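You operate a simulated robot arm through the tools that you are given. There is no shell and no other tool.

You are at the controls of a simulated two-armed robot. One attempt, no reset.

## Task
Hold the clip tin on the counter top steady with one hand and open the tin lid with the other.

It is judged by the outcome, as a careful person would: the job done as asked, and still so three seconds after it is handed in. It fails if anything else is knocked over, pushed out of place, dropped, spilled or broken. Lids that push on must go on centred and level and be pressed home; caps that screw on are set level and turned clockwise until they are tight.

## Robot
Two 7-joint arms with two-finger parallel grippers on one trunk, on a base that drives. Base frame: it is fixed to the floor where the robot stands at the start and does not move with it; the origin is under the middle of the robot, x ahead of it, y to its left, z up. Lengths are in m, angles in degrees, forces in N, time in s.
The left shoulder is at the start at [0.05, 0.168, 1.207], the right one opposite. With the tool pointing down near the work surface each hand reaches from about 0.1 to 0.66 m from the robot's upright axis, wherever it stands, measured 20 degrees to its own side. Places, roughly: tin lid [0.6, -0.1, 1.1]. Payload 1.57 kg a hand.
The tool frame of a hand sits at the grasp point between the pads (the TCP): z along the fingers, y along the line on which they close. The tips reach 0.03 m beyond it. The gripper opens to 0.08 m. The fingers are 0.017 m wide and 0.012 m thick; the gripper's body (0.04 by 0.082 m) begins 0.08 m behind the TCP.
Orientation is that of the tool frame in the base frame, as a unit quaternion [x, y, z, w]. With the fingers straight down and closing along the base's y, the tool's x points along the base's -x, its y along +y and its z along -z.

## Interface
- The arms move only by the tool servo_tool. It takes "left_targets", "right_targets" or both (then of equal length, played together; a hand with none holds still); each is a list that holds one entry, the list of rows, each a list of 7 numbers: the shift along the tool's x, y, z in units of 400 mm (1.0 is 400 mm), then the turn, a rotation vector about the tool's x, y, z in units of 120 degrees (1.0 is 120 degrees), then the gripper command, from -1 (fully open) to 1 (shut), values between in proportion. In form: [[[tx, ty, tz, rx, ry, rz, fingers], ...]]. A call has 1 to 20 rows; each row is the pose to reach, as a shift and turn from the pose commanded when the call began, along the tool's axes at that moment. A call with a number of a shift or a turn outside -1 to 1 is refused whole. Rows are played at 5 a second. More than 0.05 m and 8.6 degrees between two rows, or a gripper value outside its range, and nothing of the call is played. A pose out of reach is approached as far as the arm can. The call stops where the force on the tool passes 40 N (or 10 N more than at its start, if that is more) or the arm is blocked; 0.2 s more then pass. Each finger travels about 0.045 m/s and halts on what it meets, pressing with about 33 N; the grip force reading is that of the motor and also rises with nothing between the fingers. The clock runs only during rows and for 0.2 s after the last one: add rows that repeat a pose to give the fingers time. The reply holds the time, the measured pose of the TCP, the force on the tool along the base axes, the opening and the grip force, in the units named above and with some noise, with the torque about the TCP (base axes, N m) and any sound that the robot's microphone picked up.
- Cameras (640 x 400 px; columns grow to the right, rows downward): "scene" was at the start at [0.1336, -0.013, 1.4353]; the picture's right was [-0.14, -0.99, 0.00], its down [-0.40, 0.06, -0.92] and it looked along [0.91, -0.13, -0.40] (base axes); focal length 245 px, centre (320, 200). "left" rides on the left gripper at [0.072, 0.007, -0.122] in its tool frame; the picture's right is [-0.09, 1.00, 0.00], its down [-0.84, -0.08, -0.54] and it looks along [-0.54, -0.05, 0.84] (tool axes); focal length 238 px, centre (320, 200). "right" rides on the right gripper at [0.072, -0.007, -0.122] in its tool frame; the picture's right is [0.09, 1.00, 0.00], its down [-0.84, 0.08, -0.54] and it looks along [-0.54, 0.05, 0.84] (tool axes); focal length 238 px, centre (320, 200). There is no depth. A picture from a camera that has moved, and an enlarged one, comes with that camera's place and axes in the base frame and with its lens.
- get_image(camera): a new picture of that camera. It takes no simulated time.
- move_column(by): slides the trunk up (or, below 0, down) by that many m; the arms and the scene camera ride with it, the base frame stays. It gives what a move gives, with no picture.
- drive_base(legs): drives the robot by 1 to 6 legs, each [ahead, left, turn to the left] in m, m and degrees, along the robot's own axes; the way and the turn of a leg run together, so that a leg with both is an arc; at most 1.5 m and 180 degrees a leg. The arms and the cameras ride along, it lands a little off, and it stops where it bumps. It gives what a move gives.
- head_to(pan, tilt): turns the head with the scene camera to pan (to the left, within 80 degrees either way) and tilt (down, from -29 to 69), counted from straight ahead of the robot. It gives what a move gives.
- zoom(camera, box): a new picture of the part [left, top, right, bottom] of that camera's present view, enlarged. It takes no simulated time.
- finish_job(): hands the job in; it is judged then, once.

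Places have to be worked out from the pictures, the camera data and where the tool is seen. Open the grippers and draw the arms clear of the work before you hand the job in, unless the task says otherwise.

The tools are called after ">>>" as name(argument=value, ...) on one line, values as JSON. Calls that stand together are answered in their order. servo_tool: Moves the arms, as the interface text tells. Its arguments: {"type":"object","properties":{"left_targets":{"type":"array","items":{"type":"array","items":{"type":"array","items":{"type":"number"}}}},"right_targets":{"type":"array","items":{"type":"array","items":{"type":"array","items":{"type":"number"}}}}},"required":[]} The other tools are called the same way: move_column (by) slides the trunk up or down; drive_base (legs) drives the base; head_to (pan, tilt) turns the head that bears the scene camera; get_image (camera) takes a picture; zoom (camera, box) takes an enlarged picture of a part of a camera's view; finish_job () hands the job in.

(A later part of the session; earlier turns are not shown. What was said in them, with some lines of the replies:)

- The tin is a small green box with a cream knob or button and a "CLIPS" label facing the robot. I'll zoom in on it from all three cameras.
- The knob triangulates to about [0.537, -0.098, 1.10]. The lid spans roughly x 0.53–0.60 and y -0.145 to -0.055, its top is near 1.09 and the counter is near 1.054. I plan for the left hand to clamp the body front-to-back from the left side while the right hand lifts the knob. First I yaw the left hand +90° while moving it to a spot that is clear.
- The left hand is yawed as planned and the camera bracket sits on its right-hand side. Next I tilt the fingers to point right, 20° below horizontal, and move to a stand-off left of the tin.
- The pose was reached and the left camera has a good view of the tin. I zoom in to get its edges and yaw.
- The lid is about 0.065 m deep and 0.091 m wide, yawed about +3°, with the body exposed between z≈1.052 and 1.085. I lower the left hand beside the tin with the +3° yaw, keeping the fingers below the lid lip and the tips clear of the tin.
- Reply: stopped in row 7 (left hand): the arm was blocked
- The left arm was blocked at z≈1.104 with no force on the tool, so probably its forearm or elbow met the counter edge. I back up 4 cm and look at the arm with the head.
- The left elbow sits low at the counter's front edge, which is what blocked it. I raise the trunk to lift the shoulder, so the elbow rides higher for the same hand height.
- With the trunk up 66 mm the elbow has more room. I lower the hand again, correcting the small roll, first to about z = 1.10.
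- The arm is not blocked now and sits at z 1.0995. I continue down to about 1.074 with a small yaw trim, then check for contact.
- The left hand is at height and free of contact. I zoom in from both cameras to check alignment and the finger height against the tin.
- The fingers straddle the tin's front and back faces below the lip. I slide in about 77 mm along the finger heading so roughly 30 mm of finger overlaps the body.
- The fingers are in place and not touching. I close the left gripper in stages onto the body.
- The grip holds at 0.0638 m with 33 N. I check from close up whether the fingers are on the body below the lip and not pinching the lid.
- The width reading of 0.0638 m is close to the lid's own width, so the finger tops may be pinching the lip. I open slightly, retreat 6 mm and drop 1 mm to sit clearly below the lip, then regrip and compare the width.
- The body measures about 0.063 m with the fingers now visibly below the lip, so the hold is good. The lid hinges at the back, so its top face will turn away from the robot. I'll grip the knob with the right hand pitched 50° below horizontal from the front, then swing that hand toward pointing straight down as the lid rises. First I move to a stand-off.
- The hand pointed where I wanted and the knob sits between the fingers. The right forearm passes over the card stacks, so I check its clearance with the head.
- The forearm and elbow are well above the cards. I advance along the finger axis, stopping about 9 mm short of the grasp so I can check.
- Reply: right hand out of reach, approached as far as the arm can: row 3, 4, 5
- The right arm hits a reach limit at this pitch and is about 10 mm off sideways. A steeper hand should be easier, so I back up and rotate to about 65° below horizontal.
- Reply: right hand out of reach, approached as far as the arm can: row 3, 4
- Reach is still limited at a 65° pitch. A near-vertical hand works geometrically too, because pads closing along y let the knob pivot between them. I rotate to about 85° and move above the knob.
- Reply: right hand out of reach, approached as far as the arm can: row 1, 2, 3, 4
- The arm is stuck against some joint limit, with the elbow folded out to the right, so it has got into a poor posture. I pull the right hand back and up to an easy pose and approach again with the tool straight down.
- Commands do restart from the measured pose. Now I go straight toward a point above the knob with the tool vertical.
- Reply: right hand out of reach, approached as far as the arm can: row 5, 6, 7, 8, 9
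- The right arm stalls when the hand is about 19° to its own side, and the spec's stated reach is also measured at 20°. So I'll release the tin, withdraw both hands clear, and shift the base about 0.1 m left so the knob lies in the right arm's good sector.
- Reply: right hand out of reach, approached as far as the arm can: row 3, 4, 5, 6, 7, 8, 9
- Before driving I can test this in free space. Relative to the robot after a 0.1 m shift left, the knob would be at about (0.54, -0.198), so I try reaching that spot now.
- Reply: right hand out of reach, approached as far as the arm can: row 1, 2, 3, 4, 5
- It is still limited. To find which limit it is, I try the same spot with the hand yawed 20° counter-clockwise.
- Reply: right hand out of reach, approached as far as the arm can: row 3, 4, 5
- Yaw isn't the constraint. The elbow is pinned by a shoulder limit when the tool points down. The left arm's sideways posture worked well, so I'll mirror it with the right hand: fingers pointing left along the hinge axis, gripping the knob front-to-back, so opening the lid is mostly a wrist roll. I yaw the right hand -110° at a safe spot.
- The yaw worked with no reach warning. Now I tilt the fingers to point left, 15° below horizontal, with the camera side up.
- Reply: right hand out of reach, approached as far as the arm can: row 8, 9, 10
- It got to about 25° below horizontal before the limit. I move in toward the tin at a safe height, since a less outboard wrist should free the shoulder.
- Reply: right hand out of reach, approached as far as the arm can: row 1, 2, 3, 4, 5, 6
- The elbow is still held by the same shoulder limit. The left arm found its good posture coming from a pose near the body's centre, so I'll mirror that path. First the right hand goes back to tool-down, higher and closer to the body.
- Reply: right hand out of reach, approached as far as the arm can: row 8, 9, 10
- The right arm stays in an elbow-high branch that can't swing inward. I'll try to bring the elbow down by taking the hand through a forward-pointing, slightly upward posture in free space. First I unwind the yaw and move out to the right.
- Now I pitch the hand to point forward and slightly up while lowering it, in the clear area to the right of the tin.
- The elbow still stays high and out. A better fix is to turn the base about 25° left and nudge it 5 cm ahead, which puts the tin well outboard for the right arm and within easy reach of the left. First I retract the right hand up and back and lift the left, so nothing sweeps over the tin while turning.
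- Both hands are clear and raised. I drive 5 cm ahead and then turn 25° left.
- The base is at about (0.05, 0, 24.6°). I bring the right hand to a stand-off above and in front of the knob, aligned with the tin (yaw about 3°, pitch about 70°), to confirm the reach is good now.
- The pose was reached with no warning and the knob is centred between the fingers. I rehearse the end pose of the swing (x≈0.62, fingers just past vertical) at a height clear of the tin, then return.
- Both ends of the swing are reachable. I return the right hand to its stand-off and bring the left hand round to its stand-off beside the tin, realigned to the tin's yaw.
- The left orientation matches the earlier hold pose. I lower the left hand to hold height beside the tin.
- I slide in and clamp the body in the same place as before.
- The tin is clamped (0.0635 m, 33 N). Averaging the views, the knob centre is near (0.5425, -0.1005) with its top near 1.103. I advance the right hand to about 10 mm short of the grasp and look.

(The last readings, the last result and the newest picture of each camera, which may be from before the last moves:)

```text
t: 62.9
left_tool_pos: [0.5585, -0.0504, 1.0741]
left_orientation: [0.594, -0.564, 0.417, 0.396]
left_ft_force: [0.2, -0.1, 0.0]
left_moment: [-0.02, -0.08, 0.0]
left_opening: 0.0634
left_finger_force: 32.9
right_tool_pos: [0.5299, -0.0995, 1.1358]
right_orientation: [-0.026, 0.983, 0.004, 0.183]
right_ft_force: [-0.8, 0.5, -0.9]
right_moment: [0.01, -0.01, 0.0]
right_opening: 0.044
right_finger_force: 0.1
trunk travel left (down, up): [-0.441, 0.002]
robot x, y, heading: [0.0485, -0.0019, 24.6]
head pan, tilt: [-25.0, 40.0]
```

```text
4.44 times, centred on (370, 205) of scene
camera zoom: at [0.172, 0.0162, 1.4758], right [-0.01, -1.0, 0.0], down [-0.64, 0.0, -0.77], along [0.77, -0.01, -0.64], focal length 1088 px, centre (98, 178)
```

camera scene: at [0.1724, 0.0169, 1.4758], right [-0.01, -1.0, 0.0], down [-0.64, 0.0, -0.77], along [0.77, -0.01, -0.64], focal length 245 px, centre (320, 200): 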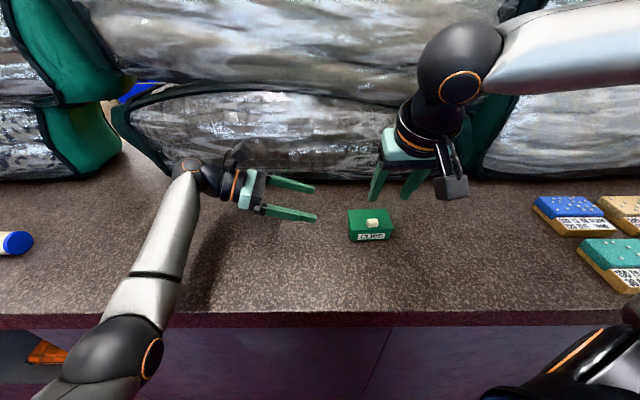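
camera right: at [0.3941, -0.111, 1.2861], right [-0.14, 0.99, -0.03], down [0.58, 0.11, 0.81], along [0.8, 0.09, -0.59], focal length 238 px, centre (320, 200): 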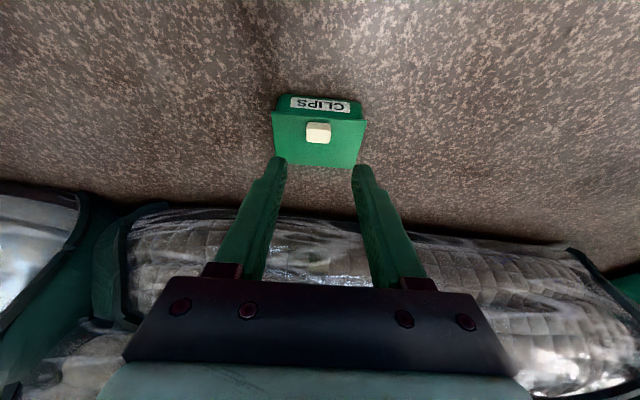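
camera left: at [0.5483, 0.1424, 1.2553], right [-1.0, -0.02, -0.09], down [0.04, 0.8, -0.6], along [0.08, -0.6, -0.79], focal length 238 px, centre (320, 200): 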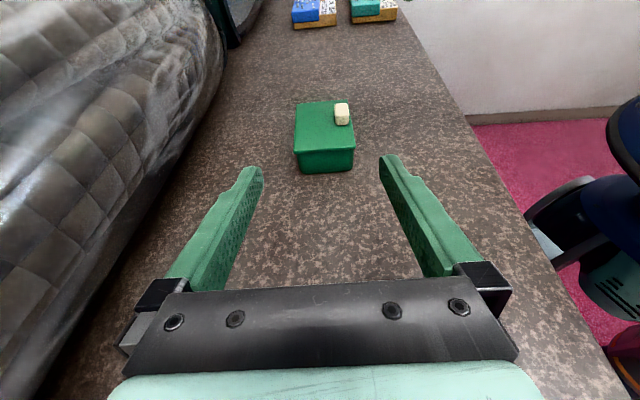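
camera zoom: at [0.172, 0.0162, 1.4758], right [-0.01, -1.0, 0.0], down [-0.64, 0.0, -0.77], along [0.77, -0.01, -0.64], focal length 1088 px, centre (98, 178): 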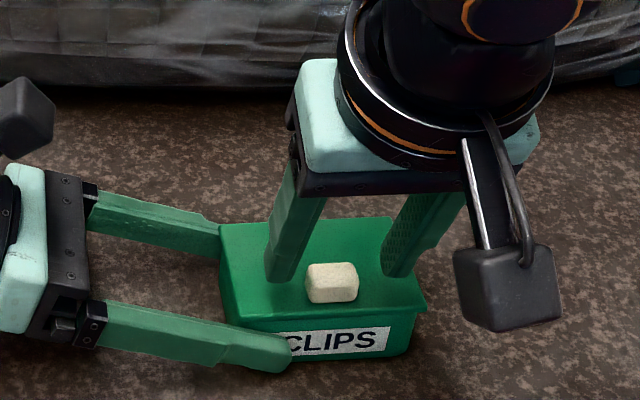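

The knob is centred between the pads and lines up in depth. I advance the last 11 mm and close on the knob.

>>> servo_tool(right_targets=[[[0.002, 0, 0.014, 0, 0, 0, -0.1], [0.004, 0, 0.0275, 0, 0, 0, -0.1], [0.004, 0, 0.0275, 0, 0, 0, -0.1], [0.004, 0, 0.0275, 0, 0, 0, 0.2], [0.004, 0, 0.0275, 0, 0, 0, 0.5], [0.004, 0, 0.0275, 0, 0, 0, 0.9], [0.004, 0, 0.0275, 0, 0, 0, 0.9]]])

>>> zoom(camera="right", box=[250, 80, 400, 200])

>>> zoom(camera="left", box=[250, 30, 450, 180])

>>> zoom(camera="scene", box=[310, 160, 430, 250])

```text
t: 64.5
left_tool_pos: [0.5591, -0.0484, 1.0736]
left_orientation: [0.594, -0.563, 0.417, 0.395]
left_ft_force: [-0.7, 3.6, 0.8]
left_moment: [-0.12, -0.13, -0.21]
left_opening: 0.0632
left_finger_force: 33.0
right_tool_pos: [0.5322, -0.0993, 1.1238]
right_orientation: [-0.025, 0.983, 0.002, 0.182]
right_ft_force: [1.8, -4.8, -0.2]
right_moment: [-0.16, -0.02, 0.02]
right_opening: 0.023
right_finger_force: 32.6
trunk travel left (down, up): [-0.441, 0.002]
robot x, y, heading: [0.0458, -0.0031, 24.6]
head pan, tilt: [-25.0, 40.0]
```

```text
3.33 times, centred on (325, 140) of right
camera zoom: at [0.4211, -0.1114, 1.2108], right [-0.14, 0.99, -0.04], down [0.58, 0.11, 0.81], along [0.8, 0.09, -0.59], focal length 794 px, centre (303, 400)
```

zoom: 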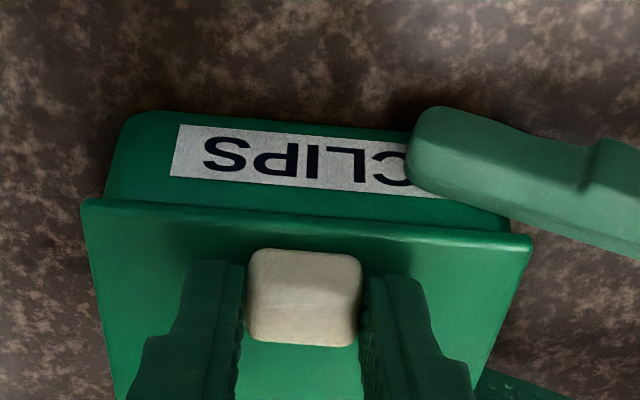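

```text
2.67 times, centred on (350, 105) of left
camera zoom: at [0.5483, 0.0404, 1.1826], right [-1.0, -0.02, -0.09], down [0.04, 0.8, -0.6], along [0.08, -0.6, -0.79], focal length 636 px, centre (240, 453)
```

zoom: 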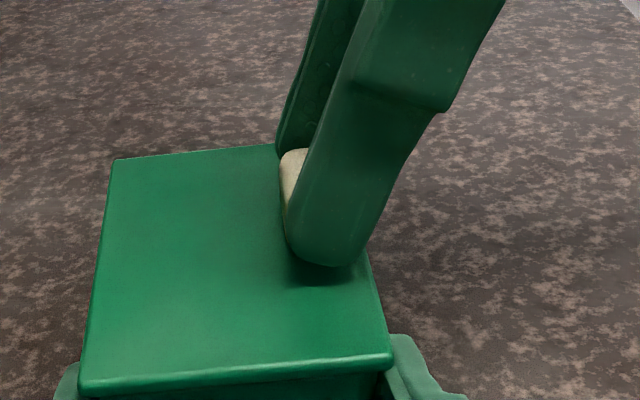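

```text
4.44 times, centred on (370, 205) of scene
camera zoom: at [0.172, 0.0161, 1.4758], right [-0.01, -1.0, 0.0], down [-0.64, 0.0, -0.77], along [0.77, -0.01, -0.64], focal length 1088 px, centre (98, 178)
```

zoom: 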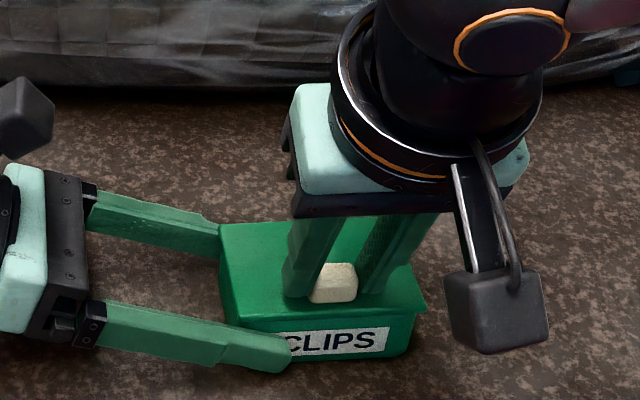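

The knob is held at 0.023 m with 33 N. I start lifting along the hinge arc, about 10° at first, watching forces and the tin.

>>> servo_tool(right_targets=[[[-0.0045, 0, -0.0047, 0, 0.006, 0, 0.9], [-0.0087, 0, -0.0093, 0, 0.0125, 0, 0.9], [-0.0135, 0, -0.0138, 0, 0.019, 0, 0.9], [-0.0183, 0, -0.0181, 0, 0.025, 0, 0.9], [-0.0183, 0, -0.0181, 0, 0.025, 0, 0.9]]])

>>> zoom(camera="left", box=[230, 30, 430, 230])

>>> zoom(camera="scene", box=[310, 160, 430, 250])

```text
t: 65.7
left_tool_pos: [0.5606, -0.0505, 1.0752]
left_orientation: [0.593, -0.562, 0.419, 0.396]
left_ft_force: [0.7, 9.3, 14.2]
left_moment: [-0.98, -0.55, -0.16]
left_opening: 0.0633
left_finger_force: 32.5
right_tool_pos: [0.5349, -0.099, 1.132]
right_orientation: [-0.026, 0.987, 0.002, 0.156]
right_ft_force: [-0.7, -9.2, -16.7]
right_moment: [-0.32, 1.05, 0.01]
right_opening: 0.0236
right_finger_force: 33.2
trunk travel left (down, up): [-0.441, 0.002]
robot x, y, heading: [0.0482, 0.0011, 24.8]
head pan, tilt: [-25.0, 40.0]
```

```text
2.00 times, centred on (330, 130) of left
camera zoom: at [0.5487, 0.0405, 1.1835], right [-1.0, -0.02, -0.09], down [0.04, 0.8, -0.61], along [0.08, -0.61, -0.79], focal length 477 px, centre (300, 340)
```

zoom: 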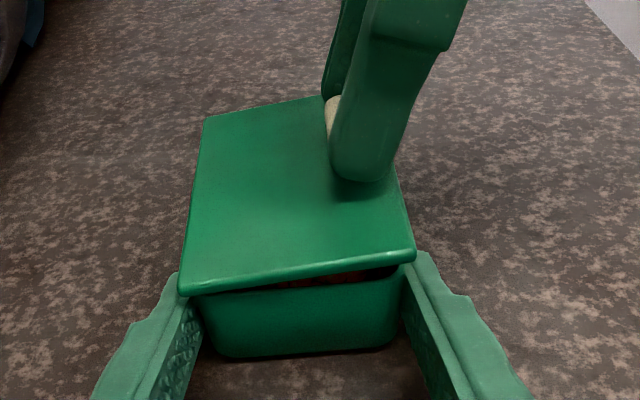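

```text
4.44 times, centred on (370, 205) of scene
camera zoom: at [0.1722, 0.0162, 1.4758], right [-0.01, -1.0, 0.0], down [-0.64, 0.0, -0.77], along [0.77, -0.01, -0.64], focal length 1088 px, centre (98, 178)
```

zoom: 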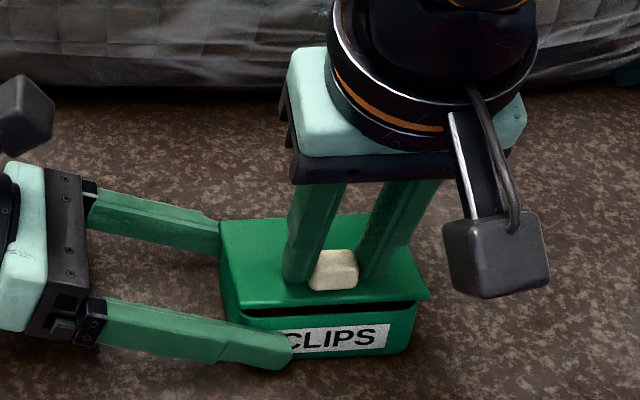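

The lid is opening: there's a gap at the front, the rear is hinged, and the contents are visible. The tin stays put in the left hand with about 17 N of hinge resistance. I continue the arc to about 30°.

>>> servo_tool(right_targets=[[[-0.0096, 0, -0.0085, 0, 0.0129, 0, 0.9], [-0.02, 0, -0.0162, 0, 0.0258, 0, 0.9], [-0.0313, 0, -0.023, 0, 0.0388, 0, 0.9], [-0.0427, 0, -0.029, 0, 0.0517, 0, 0.9], [-0.0427, 0, -0.029, 0, 0.0517, 0, 0.9]]])

>>> zoom(camera="left", box=[230, 30, 430, 230])

>>> zoom(camera="scene", box=[310, 160, 430, 250])

```text
t: 66.9
left_tool_pos: [0.56, -0.0487, 1.0733]
left_orientation: [0.594, -0.562, 0.418, 0.395]
left_ft_force: [14.2, 0.2, 9.6]
left_moment: [-0.32, -0.02, 0.55]
left_opening: 0.0634
left_finger_force: 33.5
right_tool_pos: [0.5463, -0.0974, 1.1478]
right_orientation: [-0.027, 0.994, 0.002, 0.102]
right_ft_force: [-13.5, -0.8, -7.8]
right_moment: [-0.11, 1.2, 0.11]
right_opening: 0.0233
right_finger_force: 33.1
trunk travel left (down, up): [-0.441, 0.002]
robot x, y, heading: [0.0504, 0.0008, 24.6]
head pan, tilt: [-25.0, 40.0]
```

```text
2.00 times, centred on (330, 130) of left
camera zoom: at [0.5486, 0.0403, 1.1826], right [-1.0, -0.02, -0.09], down [0.03, 0.8, -0.6], along [0.08, -0.6, -0.79], focal length 477 px, centre (300, 340)
```

zoom: 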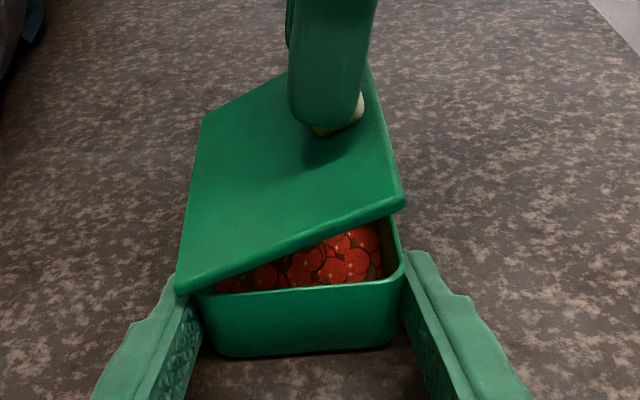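

```text
4.44 times, centred on (370, 205) of scene
camera zoom: at [0.1719, 0.0161, 1.4759], right [-0.01, -1.0, 0.0], down [-0.64, 0.0, -0.77], along [0.77, -0.01, -0.64], focal length 1088 px, centre (98, 178)
```

zoom: 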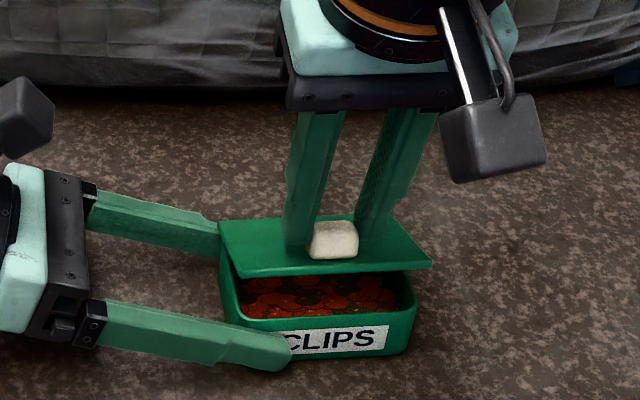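

The lid is up about 28° and the tin hasn't moved. Slight radial force suggests the hinge is a millimetre or so further back than I assumed, so I adjust and continue to about 55°.

>>> servo_tool(right_targets=[[[-0.0103, 0, -0.0101, 0, 0.0142, 0, 0.9], [-0.023, 0, -0.0157, 0, 0.0308, 0, 0.9], [-0.036, 0, -0.0204, 0, 0.0433, 0, 0.9], [-0.0493, 0, -0.0243, 0, 0.0558, 0, 0.9], [-0.0628, 0, -0.0268, 0, 0.0683, 0, 0.9], [-0.0628, 0, -0.0268, 0, 0.0683, 0, 0.9]]])

>>> zoom(camera="left", box=[230, 30, 430, 230])

>>> zoom(camera="scene", box=[310, 150, 430, 250])

```text
t: 68.3
left_tool_pos: [0.5593, -0.0482, 1.0744]
left_orientation: [0.596, -0.562, 0.418, 0.393]
left_ft_force: [14.0, 9.7, 7.7]
left_moment: [-0.7, 0.21, 0.74]
left_opening: 0.0634
left_finger_force: 33.1
right_tool_pos: [0.571, -0.0952, 1.1656]
right_orientation: [-0.026, 0.999, -0.001, 0.031]
right_ft_force: [-13.7, -10.1, -4.4]
right_moment: [-0.31, 1.22, 0.1]
right_opening: 0.0227
right_finger_force: 33.0
trunk travel left (down, up): [-0.441, 0.002]
robot x, y, heading: [0.0482, -0.0005, 24.7]
head pan, tilt: [-25.0, 40.0]
```

```text
2.00 times, centred on (330, 130) of left
camera zoom: at [0.5487, 0.0411, 1.1825], right [-1.0, -0.03, -0.09], down [0.03, 0.8, -0.6], along [0.09, -0.6, -0.79], focal length 477 px, centre (300, 340)
```

zoom: 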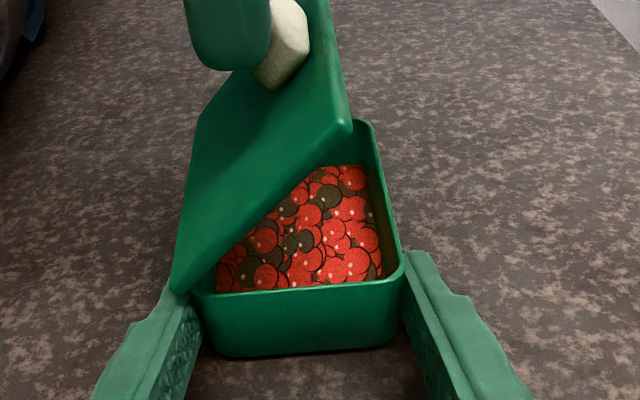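

```text
4.00 times, centred on (370, 200) of scene
camera zoom: at [0.1716, 0.0162, 1.4759], right [-0.01, -1.0, 0.0], down [-0.64, 0.0, -0.77], along [0.77, -0.01, -0.64], focal length 979 px, centre (120, 200)
```

zoom: 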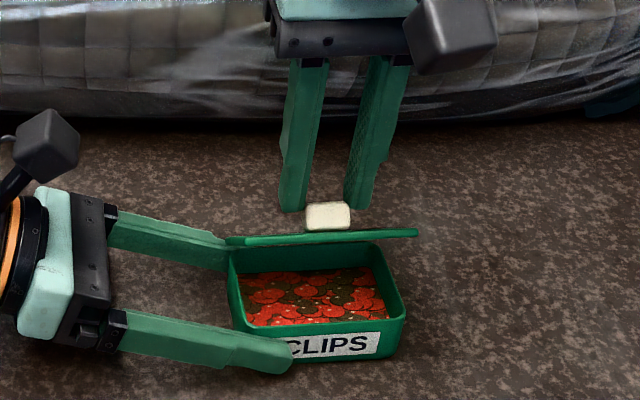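

The lid is near 48°, but the fingertips have crept toward the top of the knob. The resistance hasn't grown with angle, which suggests a friction hinge, so the lid may stay by itself. I relax the right grip slightly and check before re-seating.

>>> servo_tool(right_targets=[[[0, 0, 0, 0, 0, 0, 0.3], [0, 0, 0, 0, 0, 0, 0.2], [0, 0, 0, 0, 0, 0, 0.1], [0, 0, 0, 0, 0, 0, 0.0], [0, 0, 0, 0, 0, 0, 0.0]]])

>>> zoom(camera="left", box=[230, 30, 430, 230])

>>> zoom(camera="scene", box=[310, 150, 430, 250])

```text
t: 69.5
left_tool_pos: [0.5596, -0.05, 1.0744]
left_orientation: [0.594, -0.563, 0.417, 0.396]
left_ft_force: [-1.3, -0.9, 2.3]
left_moment: [0.0, 0.16, 0.0]
left_opening: 0.0631
left_finger_force: 32.9
right_tool_pos: [0.5689, -0.0955, 1.1646]
right_orientation: [-0.026, 0.999, -0.001, 0.033]
right_ft_force: [0.0, 0.1, -0.3]
right_moment: [0.01, -0.01, -0.01]
right_opening: 0.04
right_finger_force: 0.0
trunk travel left (down, up): [-0.441, 0.002]
robot x, y, heading: [0.0491, 0.0002, 24.5]
head pan, tilt: [-25.0, 40.0]
```

```text
2.00 times, centred on (330, 130) of left
camera zoom: at [0.548, 0.04, 1.1825], right [-1.0, -0.02, -0.09], down [0.04, 0.8, -0.6], along [0.08, -0.6, -0.79], focal length 477 px, centre (300, 340)
```

zoom: 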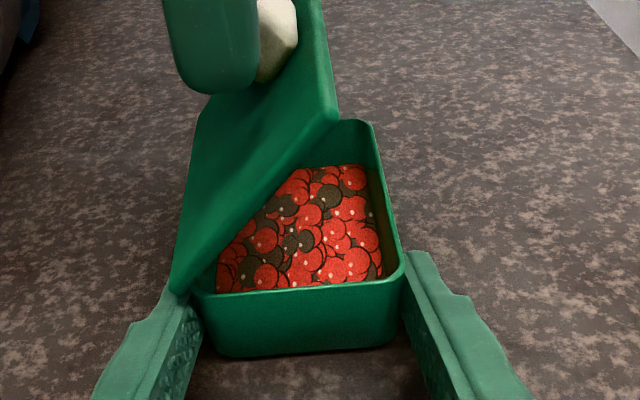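

```text
4.00 times, centred on (370, 200) of scene
camera zoom: at [0.1718, 0.0161, 1.4758], right [-0.01, -1.0, 0.0], down [-0.64, 0.0, -0.77], along [0.77, -0.01, -0.64], focal length 979 px, centre (120, 200)
```

zoom: 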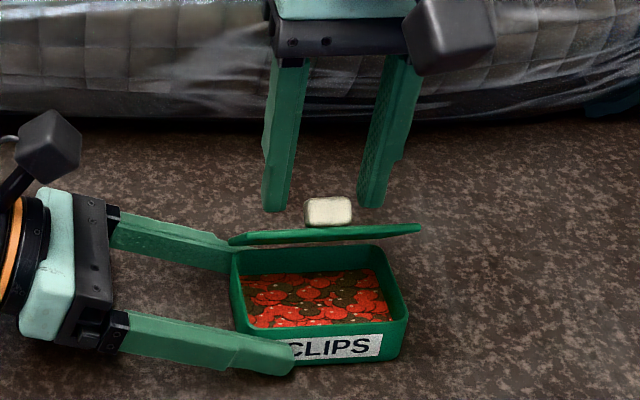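

The lid stays at about 50° on its own, so the hinge holds by friction. I'll lift off the knob, come round to the front with the fingers closed, lower them behind the front rim line but clear of the tin, and then push the underside back past vertical.

>>> servo_tool(right_targets=[[[-0.0036, 0, -0.054, 0, 0, 0, 0], [-0.007, 0, -0.108, 0, 0, 0, 0], [-0.0107, 0, -0.162, 0, 0, 0, 0], [0.036, -0.001, -0.165, 0, 0.01, 0, 0.5], [0.084, -0.002, -0.168, 0, 0.02, 0, 1], [0.1317, -0.0025, -0.1715, 0, 0.03, 0, 1], [0.1365, -0.0025, -0.1, 0, 0.03, 0, 1], [0.141, -0.0025, -0.03, 0, 0.03, 0, 1], [0.1457, -0.0025, 0.039, 0, 0.03, 0, 1], [0.1457, -0.0025, 0.039, 0, 0.03, 0, 1]]])

>>> zoom(camera="left", box=[230, 0, 430, 200])

>>> zoom(camera="scene", box=[310, 150, 430, 250])

```text
t: 71.7
left_tool_pos: [0.5585, -0.0496, 1.0747]
left_orientation: [0.594, -0.563, 0.417, 0.395]
left_ft_force: [0.0, 0.3, 0.8]
left_moment: [0.07, -0.04, 0.04]
left_opening: 0.0634
left_finger_force: 32.8
right_tool_pos: [0.5155, -0.1011, 1.1442]
right_orientation: [-0.027, 1.0, -0.001, 0.001]
right_ft_force: [0.4, -0.5, -0.4]
right_moment: [0.02, -0.03, 0.01]
right_opening: 0.0001
right_finger_force: 21.4
trunk travel left (down, up): [-0.441, 0.002]
robot x, y, heading: [0.0501, 0.0004, 24.7]
head pan, tilt: [-25.0, 40.0]
```

```text
2.00 times, centred on (330, 100) of left
camera zoom: at [0.5483, 0.0401, 1.1824], right [-1.0, -0.02, -0.09], down [0.04, 0.8, -0.6], along [0.08, -0.6, -0.79], focal length 477 px, centre (300, 400)
```

zoom: 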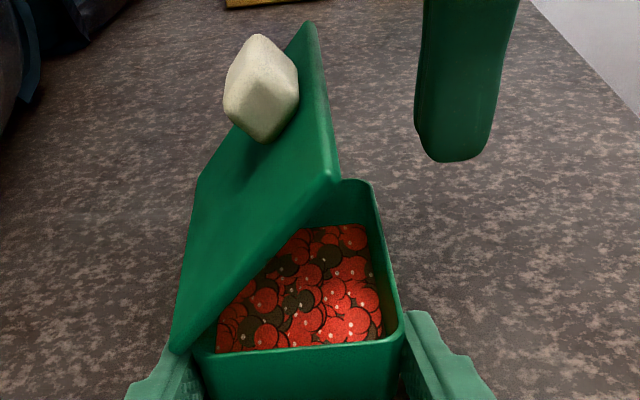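

```text
4.00 times, centred on (370, 200) of scene
camera zoom: at [0.1721, 0.0162, 1.4758], right [-0.01, -1.0, 0.0], down [-0.64, 0.0, -0.77], along [0.77, -0.01, -0.64], focal length 979 px, centre (120, 200)
```

zoom: 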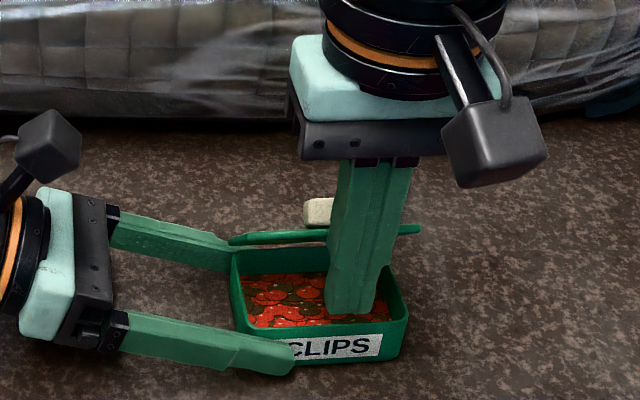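

The closed fingers hang just in front of the lid, above the open tin without touching it. I push back and slightly up against the lid's front edge, to about 80°.

>>> servo_tool(right_targets=[[[-0.0363, 0, -0.015, 0, 0, 0, 1], [-0.0613, 0, -0.0275, 0, 0, 0, 1], [-0.0863, 0, -0.035, 0, 0, 0, 1], [-0.1113, 0, -0.04, 0, 0, 0, 1], [-0.1363, 0, -0.045, 0, 0, 0, 1], [-0.1563, 0, -0.0475, 0, 0, 0, 1], [-0.1563, 0, -0.0475, 0, 0, 0, 1]]])

>>> zoom(camera="left", box=[230, 0, 430, 200])

>>> zoom(camera="scene", box=[310, 150, 430, 250])

```text
t: 73.3
left_tool_pos: [0.5591, -0.0487, 1.0745]
left_orientation: [0.593, -0.563, 0.418, 0.396]
left_ft_force: [0.3, -0.7, -1.2]
left_moment: [0.04, 0.0, 0.0]
left_opening: 0.0632
left_finger_force: 32.6
right_tool_pos: [0.5743, -0.0972, 1.1645]
right_orientation: [-0.026, 1.0, -0.001, 0.0]
right_ft_force: [-0.5, -0.1, 0.0]
right_moment: [-0.02, 0.01, 0.01]
right_opening: 0.0
right_finger_force: 21.7
trunk travel left (down, up): [-0.441, 0.002]
robot x, y, heading: [0.0488, 0.0011, 24.3]
head pan, tilt: [-25.0, 40.0]
```

```text
2.00 times, centred on (330, 100) of left
camera zoom: at [0.5483, 0.0401, 1.1825], right [-1.0, -0.02, -0.09], down [0.04, 0.8, -0.6], along [0.08, -0.6, -0.79], focal length 477 px, centre (300, 400)
```

zoom: 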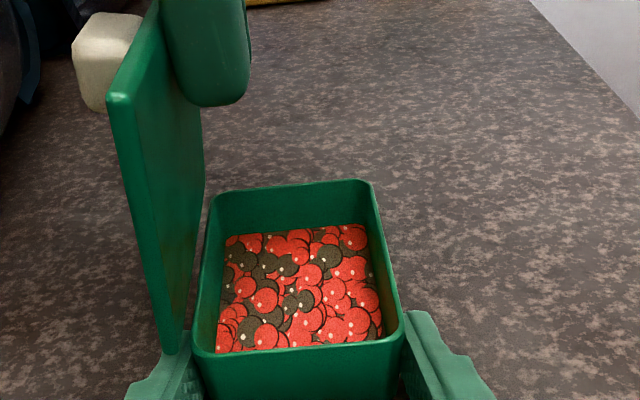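

```text
4.00 times, centred on (370, 200) of scene
camera zoom: at [0.1721, 0.0161, 1.4758], right [-0.01, -1.0, 0.0], down [-0.64, 0.0, -0.77], along [0.77, -0.01, -0.64], focal length 979 px, centre (120, 200)
```

zoom: 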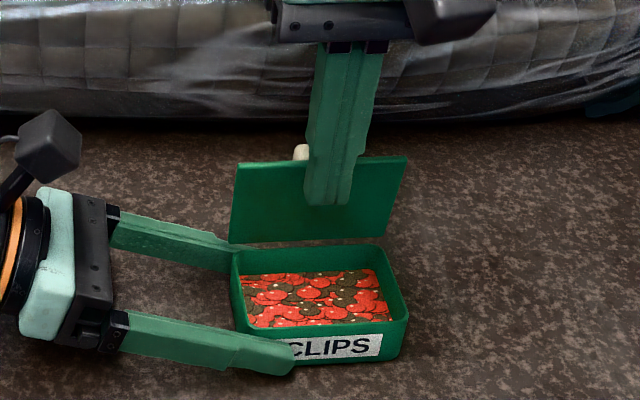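

The lid stands near 81° and the tin is undisturbed. I push it gently a bit further, past vertical, watching for a stop.

>>> servo_tool(right_targets=[[[-0.0125, 0, 0, 0, 0, 0, 1], [-0.02, 0, 0, 0, 0, 0, 1], [-0.0275, 0, 0, 0, 0, 0, 1], [-0.035, 0, 0, 0, 0, 0, 1]]])

>>> zoom(camera="left", box=[230, 0, 430, 200])

```text
t: 74.3
left_tool_pos: [0.5603, -0.0494, 1.0746]
left_orientation: [0.594, -0.563, 0.417, 0.396]
left_ft_force: [0.5, -0.3, -1.1]
left_moment: [0.06, -0.01, 0.04]
left_opening: 0.0634
left_finger_force: 33.1
right_tool_pos: [0.5894, -0.0964, 1.1638]
right_orientation: [-0.026, 1.0, 0.0, 0.002]
right_ft_force: [-0.4, 0.3, -0.6]
right_moment: [0.01, 0.02, 0.03]
right_opening: 0.0001
right_finger_force: 21.2
trunk travel left (down, up): [-0.441, 0.002]
robot x, y, heading: [0.051, 0.0044, 24.5]
head pan, tilt: [-25.0, 40.0]
```

```text
2.00 times, centred on (330, 100) of left
camera zoom: at [0.5484, 0.0402, 1.1825], right [-1.0, -0.02, -0.09], down [0.04, 0.8, -0.6], along [0.08, -0.6, -0.79], focal length 477 px, centre (300, 400)
```

zoom: 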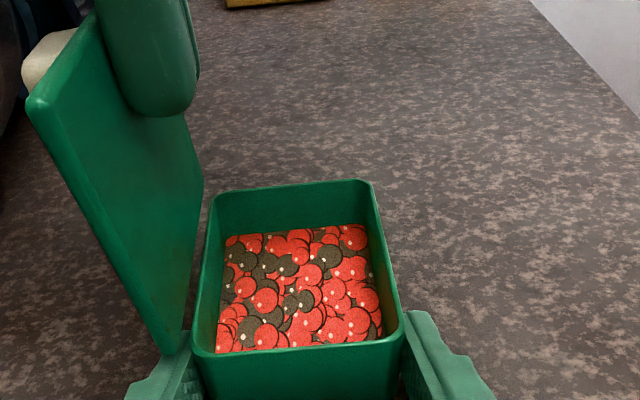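

The lid is at about 95° with no residual force. I push a few millimetres more so it rests clearly past vertical, then draw the right hand straight back toward the robot and up.

>>> servo_tool(right_targets=[[[-0.008, 0, 0, 0, 0, 0, 1], [-0.015, 0, 0, 0, 0, 0, 1], [-0.015, 0, 0, 0, 0, 0, 1], [0.03, 0, -0.01, 0, 0, 0, 1], [0.1, 0, -0.03, 0, 0, 0, 1], [0.18, 0, -0.09, 0, 0, 0, 1], [0.25, 0, -0.18, 0, 0, 0, 1], [0.3, 0, -0.25, 0, 0, 0, 1], [0.3, 0, -0.25, 0, 0, 0, 1]]])

>>> zoom(camera="left", box=[230, 0, 430, 200])

>>> get_image(camera="scene")

```text
t: 76.3
left_tool_pos: [0.5596, -0.0496, 1.0733]
left_orientation: [0.593, -0.564, 0.417, 0.397]
left_ft_force: [-0.4, -0.3, -1.0]
left_moment: [0.08, 0.02, -0.02]
left_opening: 0.0631
left_finger_force: 33.4
right_tool_pos: [0.4692, -0.1041, 1.2645]
right_orientation: [-0.027, 1.0, -0.001, 0.001]
right_ft_force: [0.8, 0.9, -0.7]
right_moment: [-0.01, -0.03, 0.02]
right_opening: 0.0001
right_finger_force: 21.8
trunk travel left (down, up): [-0.441, 0.002]
robot x, y, heading: [0.0527, -0.0014, 24.7]
head pan, tilt: [-25.0, 40.0]
```

```text
2.00 times, centred on (330, 100) of left
camera zoom: at [0.5487, 0.0402, 1.1824], right [-1.0, -0.02, -0.09], down [0.04, 0.8, -0.6], along [0.08, -0.6, -0.79], focal length 477 px, centre (300, 400)
```

zoom: 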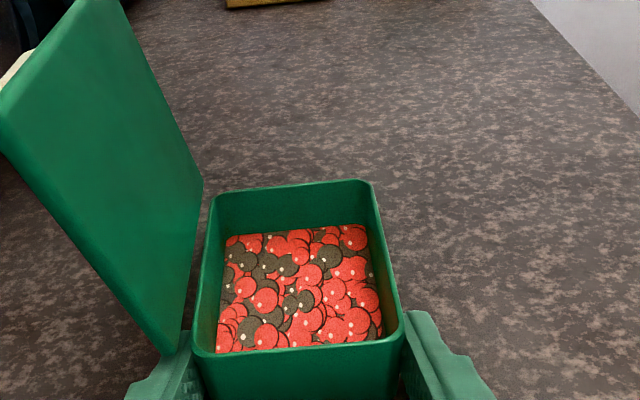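

```text
taken
camera scene: at [0.1726, 0.0162, 1.4758], right [-0.01, -1.0, 0.0], down [-0.64, 0.0, -0.77], along [0.77, -0.01, -0.64], focal length 245 px, centre (320, 200)
```

scene: 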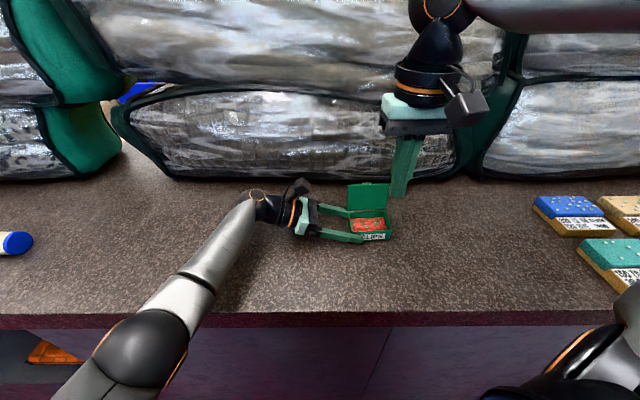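

The lid stands open at about 100° unaided. I release the tin with the left hand, slide straight out to the left and lift away, while opening the right gripper and drawing it further back.

>>> servo_tool(left_targets=[[[0, 0, 0, 0, 0, 0, -0.6], [0, 0, 0, 0, 0, 0, -0.75], [0, 0, 0, 0, 0, 0, -0.9], [0, 0, 0, 0, 0, 0, -1], [-0.021, 0, -0.059, 0, 0, 0, -1], [-0.042, 0, -0.118, 0, 0, 0, -1], [-0.063, 0, -0.177, 0, 0, 0, -1], [-0.0845, 0, -0.235, 0, 0, 0, -1], [-0.02, 0, -0.275, 0, 0, 0, -1], [0.05, 0, -0.32, 0, 0, 0, -1], [0.05, 0, -0.32, 0, 0, 0, -1]]], right_targets=[[[0, 0, 0, 0, 0, 0, 1], [0, 0, 0, 0, 0, 0, 1], [0, 0, 0, 0, 0, 0, 1], [0, 0, 0, 0, 0, 0, 1], [0.04, 0, -0.03, 0, 0, 0, 0.5], [0.08, 0, -0.06, 0, 0, 0, 0], [0.12, 0, -0.09, 0, 0, 0, -0.5], [0.16, 0, -0.12, 0, 0, 0, -1], [0.2, 0, -0.125, 0, 0, 0, -1], [0.2, 0, -0.125, 0, 0, 0, -1], [0.2, 0, -0.125, 0, 0, 0, -1]]])

>>> get_image(camera="left")

>>> get_image(camera="scene")

>>> zoom(camera="scene", box=[310, 150, 430, 250])

```text
t: 78.7
left_tool_pos: [0.5542, 0.0652, 1.1356]
left_orientation: [0.594, -0.563, 0.417, 0.396]
left_ft_force: [-0.7, -0.1, -0.5]
left_moment: [-0.01, 0.01, -0.01]
left_opening: 0.0798
left_finger_force: 0.1
right_tool_pos: [0.3885, -0.1054, 1.3151]
right_orientation: [-0.026, 1.0, -0.001, 0.002]
right_ft_force: [0.3, 0.0, -0.2]
right_moment: [0.01, 0.0, 0.03]
right_opening: 0.0798
right_finger_force: 0.0
trunk travel left (down, up): [-0.441, 0.002]
robot x, y, heading: [0.0495, 0.0008, 24.6]
head pan, tilt: [-25.0, 40.0]
```

```text
taken
camera left: at [0.5433, 0.1552, 1.2448], right [-1.0, -0.02, -0.09], down [0.04, 0.8, -0.6], along [0.08, -0.6, -0.79], focal length 238 px, centre (320, 200)
```

left: 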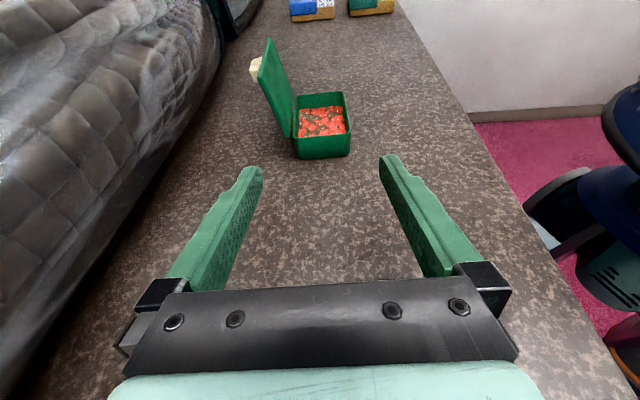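

```text
taken
camera scene: at [0.172, 0.0161, 1.4758], right [-0.01, -1.0, 0.0], down [-0.64, 0.0, -0.77], along [0.77, -0.01, -0.64], focal length 245 px, centre (320, 200)
```

scene: 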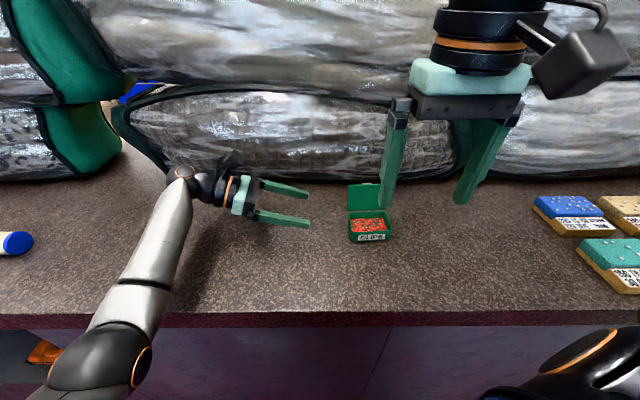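

```text
4.00 times, centred on (370, 200) of scene
camera zoom: at [0.172, 0.0161, 1.4758], right [-0.01, -1.0, 0.0], down [-0.64, 0.0, -0.77], along [0.77, -0.01, -0.64], focal length 979 px, centre (120, 200)
```

zoom: 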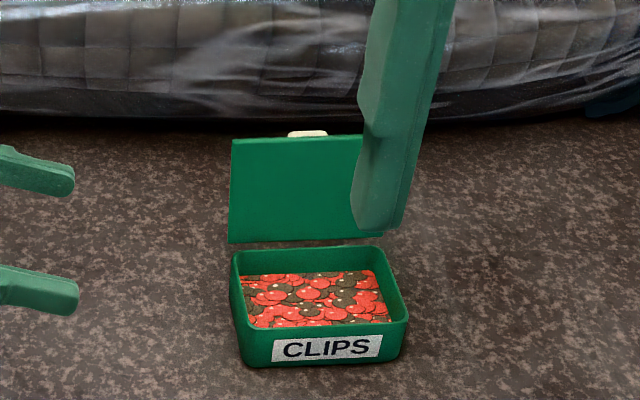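

The tin sits flat, open and undisturbed, with both hands clear. I draw the left hand a bit further away and let a couple of seconds pass to confirm the lid stays open.

>>> servo_tool(left_targets=[[[-0.01, 0, -0.06, 0, 0, 0, -1], [0.02, 0, -0.14, 0, 0, 0, -1], [0.05, 0, -0.22, 0, 0, 0, -1], [0.05, 0, -0.22, 0, 0, 0, -1], [0.05, 0, -0.22, 0, 0, 0, -1], [0.05, 0, -0.22, 0, 0, 0, -1], [0.05, 0, -0.22, 0, 0, 0, -1], [0.05, 0, -0.22, 0, 0, 0, -1], [0.05, 0, -0.22, 0, 0, 0, -1], [0.05, 0, -0.22, 0, 0, 0, -1], [0.05, 0, -0.22, 0, 0, 0, -1], [0.05, 0, -0.22, 0, 0, 0, -1]]])

>>> get_image(camera="left")

>>> get_image(camera="scene")

```text
t: 81.3
left_tool_pos: [0.5525, 0.1441, 1.1863]
left_orientation: [0.593, -0.563, 0.417, 0.396]
left_ft_force: [-0.2, 0.2, 0.6]
left_moment: [0.01, -0.02, -0.03]
left_opening: 0.08
left_finger_force: 0.0
right_tool_pos: [0.3888, -0.106, 1.3157]
right_orientation: [-0.026, 1.0, -0.001, 0.002]
right_ft_force: [-1.1, -0.7, -0.3]
right_moment: [-0.02, 0.0, -0.04]
right_opening: 0.0798
right_finger_force: 0.2
trunk travel left (down, up): [-0.441, 0.002]
robot x, y, heading: [0.0469, 0.0013, 24.7]
head pan, tilt: [-25.0, 40.0]
```

```text
taken
camera left: at [0.542, 0.233, 1.2947], right [-1.0, -0.02, -0.09], down [0.04, 0.8, -0.6], along [0.08, -0.6, -0.79], focal length 238 px, centre (320, 200)
```

left: 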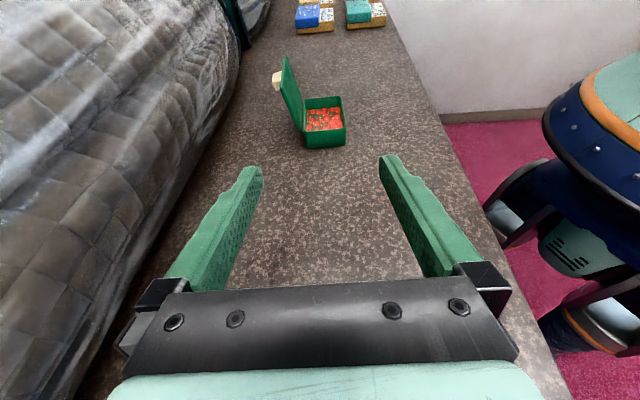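

```text
taken
camera scene: at [0.1721, 0.0162, 1.4758], right [-0.01, -1.0, 0.0], down [-0.64, 0.0, -0.77], along [0.77, -0.01, -0.64], focal length 245 px, centre (320, 200)
```

scene: 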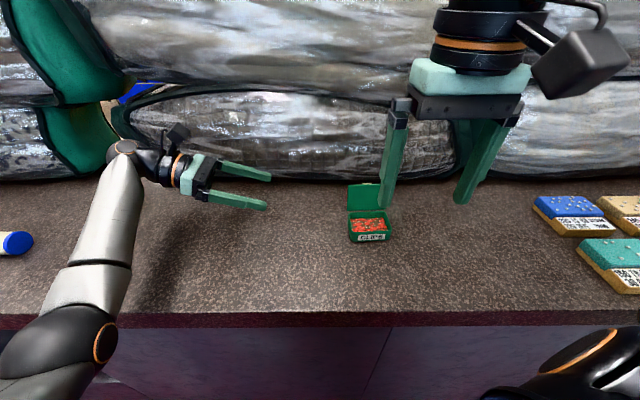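

The lid has stayed open past vertical for several seconds, the tin is upright with its contents inside, and nothing else has moved. Both grippers are open and clear, so I hand the job in.

>>> finish_job()

```text
The job is handed in.
```

The clip tin is open. The lid stands at about 100° without support, and it had held there for about 5 seconds, after both hands were off it, when I handed the job in.

- **Holding:** The left hand held the tin body front to back, below the lid lip, while the right hand opened the lid.
- **Opening:** The right hand lifted the lid by its knob to about 50°. The pads had crept toward the top of the knob, so I let go, and the lid stayed where it was. I then pushed it past vertical with closed fingers against its underside.
- **Result:** The tin is upright with the clips inside. It may have shifted a millimetre or two when gripped. I saw nothing else moved, and both grippers are open and clear.
- **Changes along the way:** The left elbow met the counter edge once on the first approach, so I raised the trunk. The right arm could not reach the knob from the starting position, so I let go of the tin, moved the base 5 cm ahead and turned it about 25° left, then gripped the tin again.
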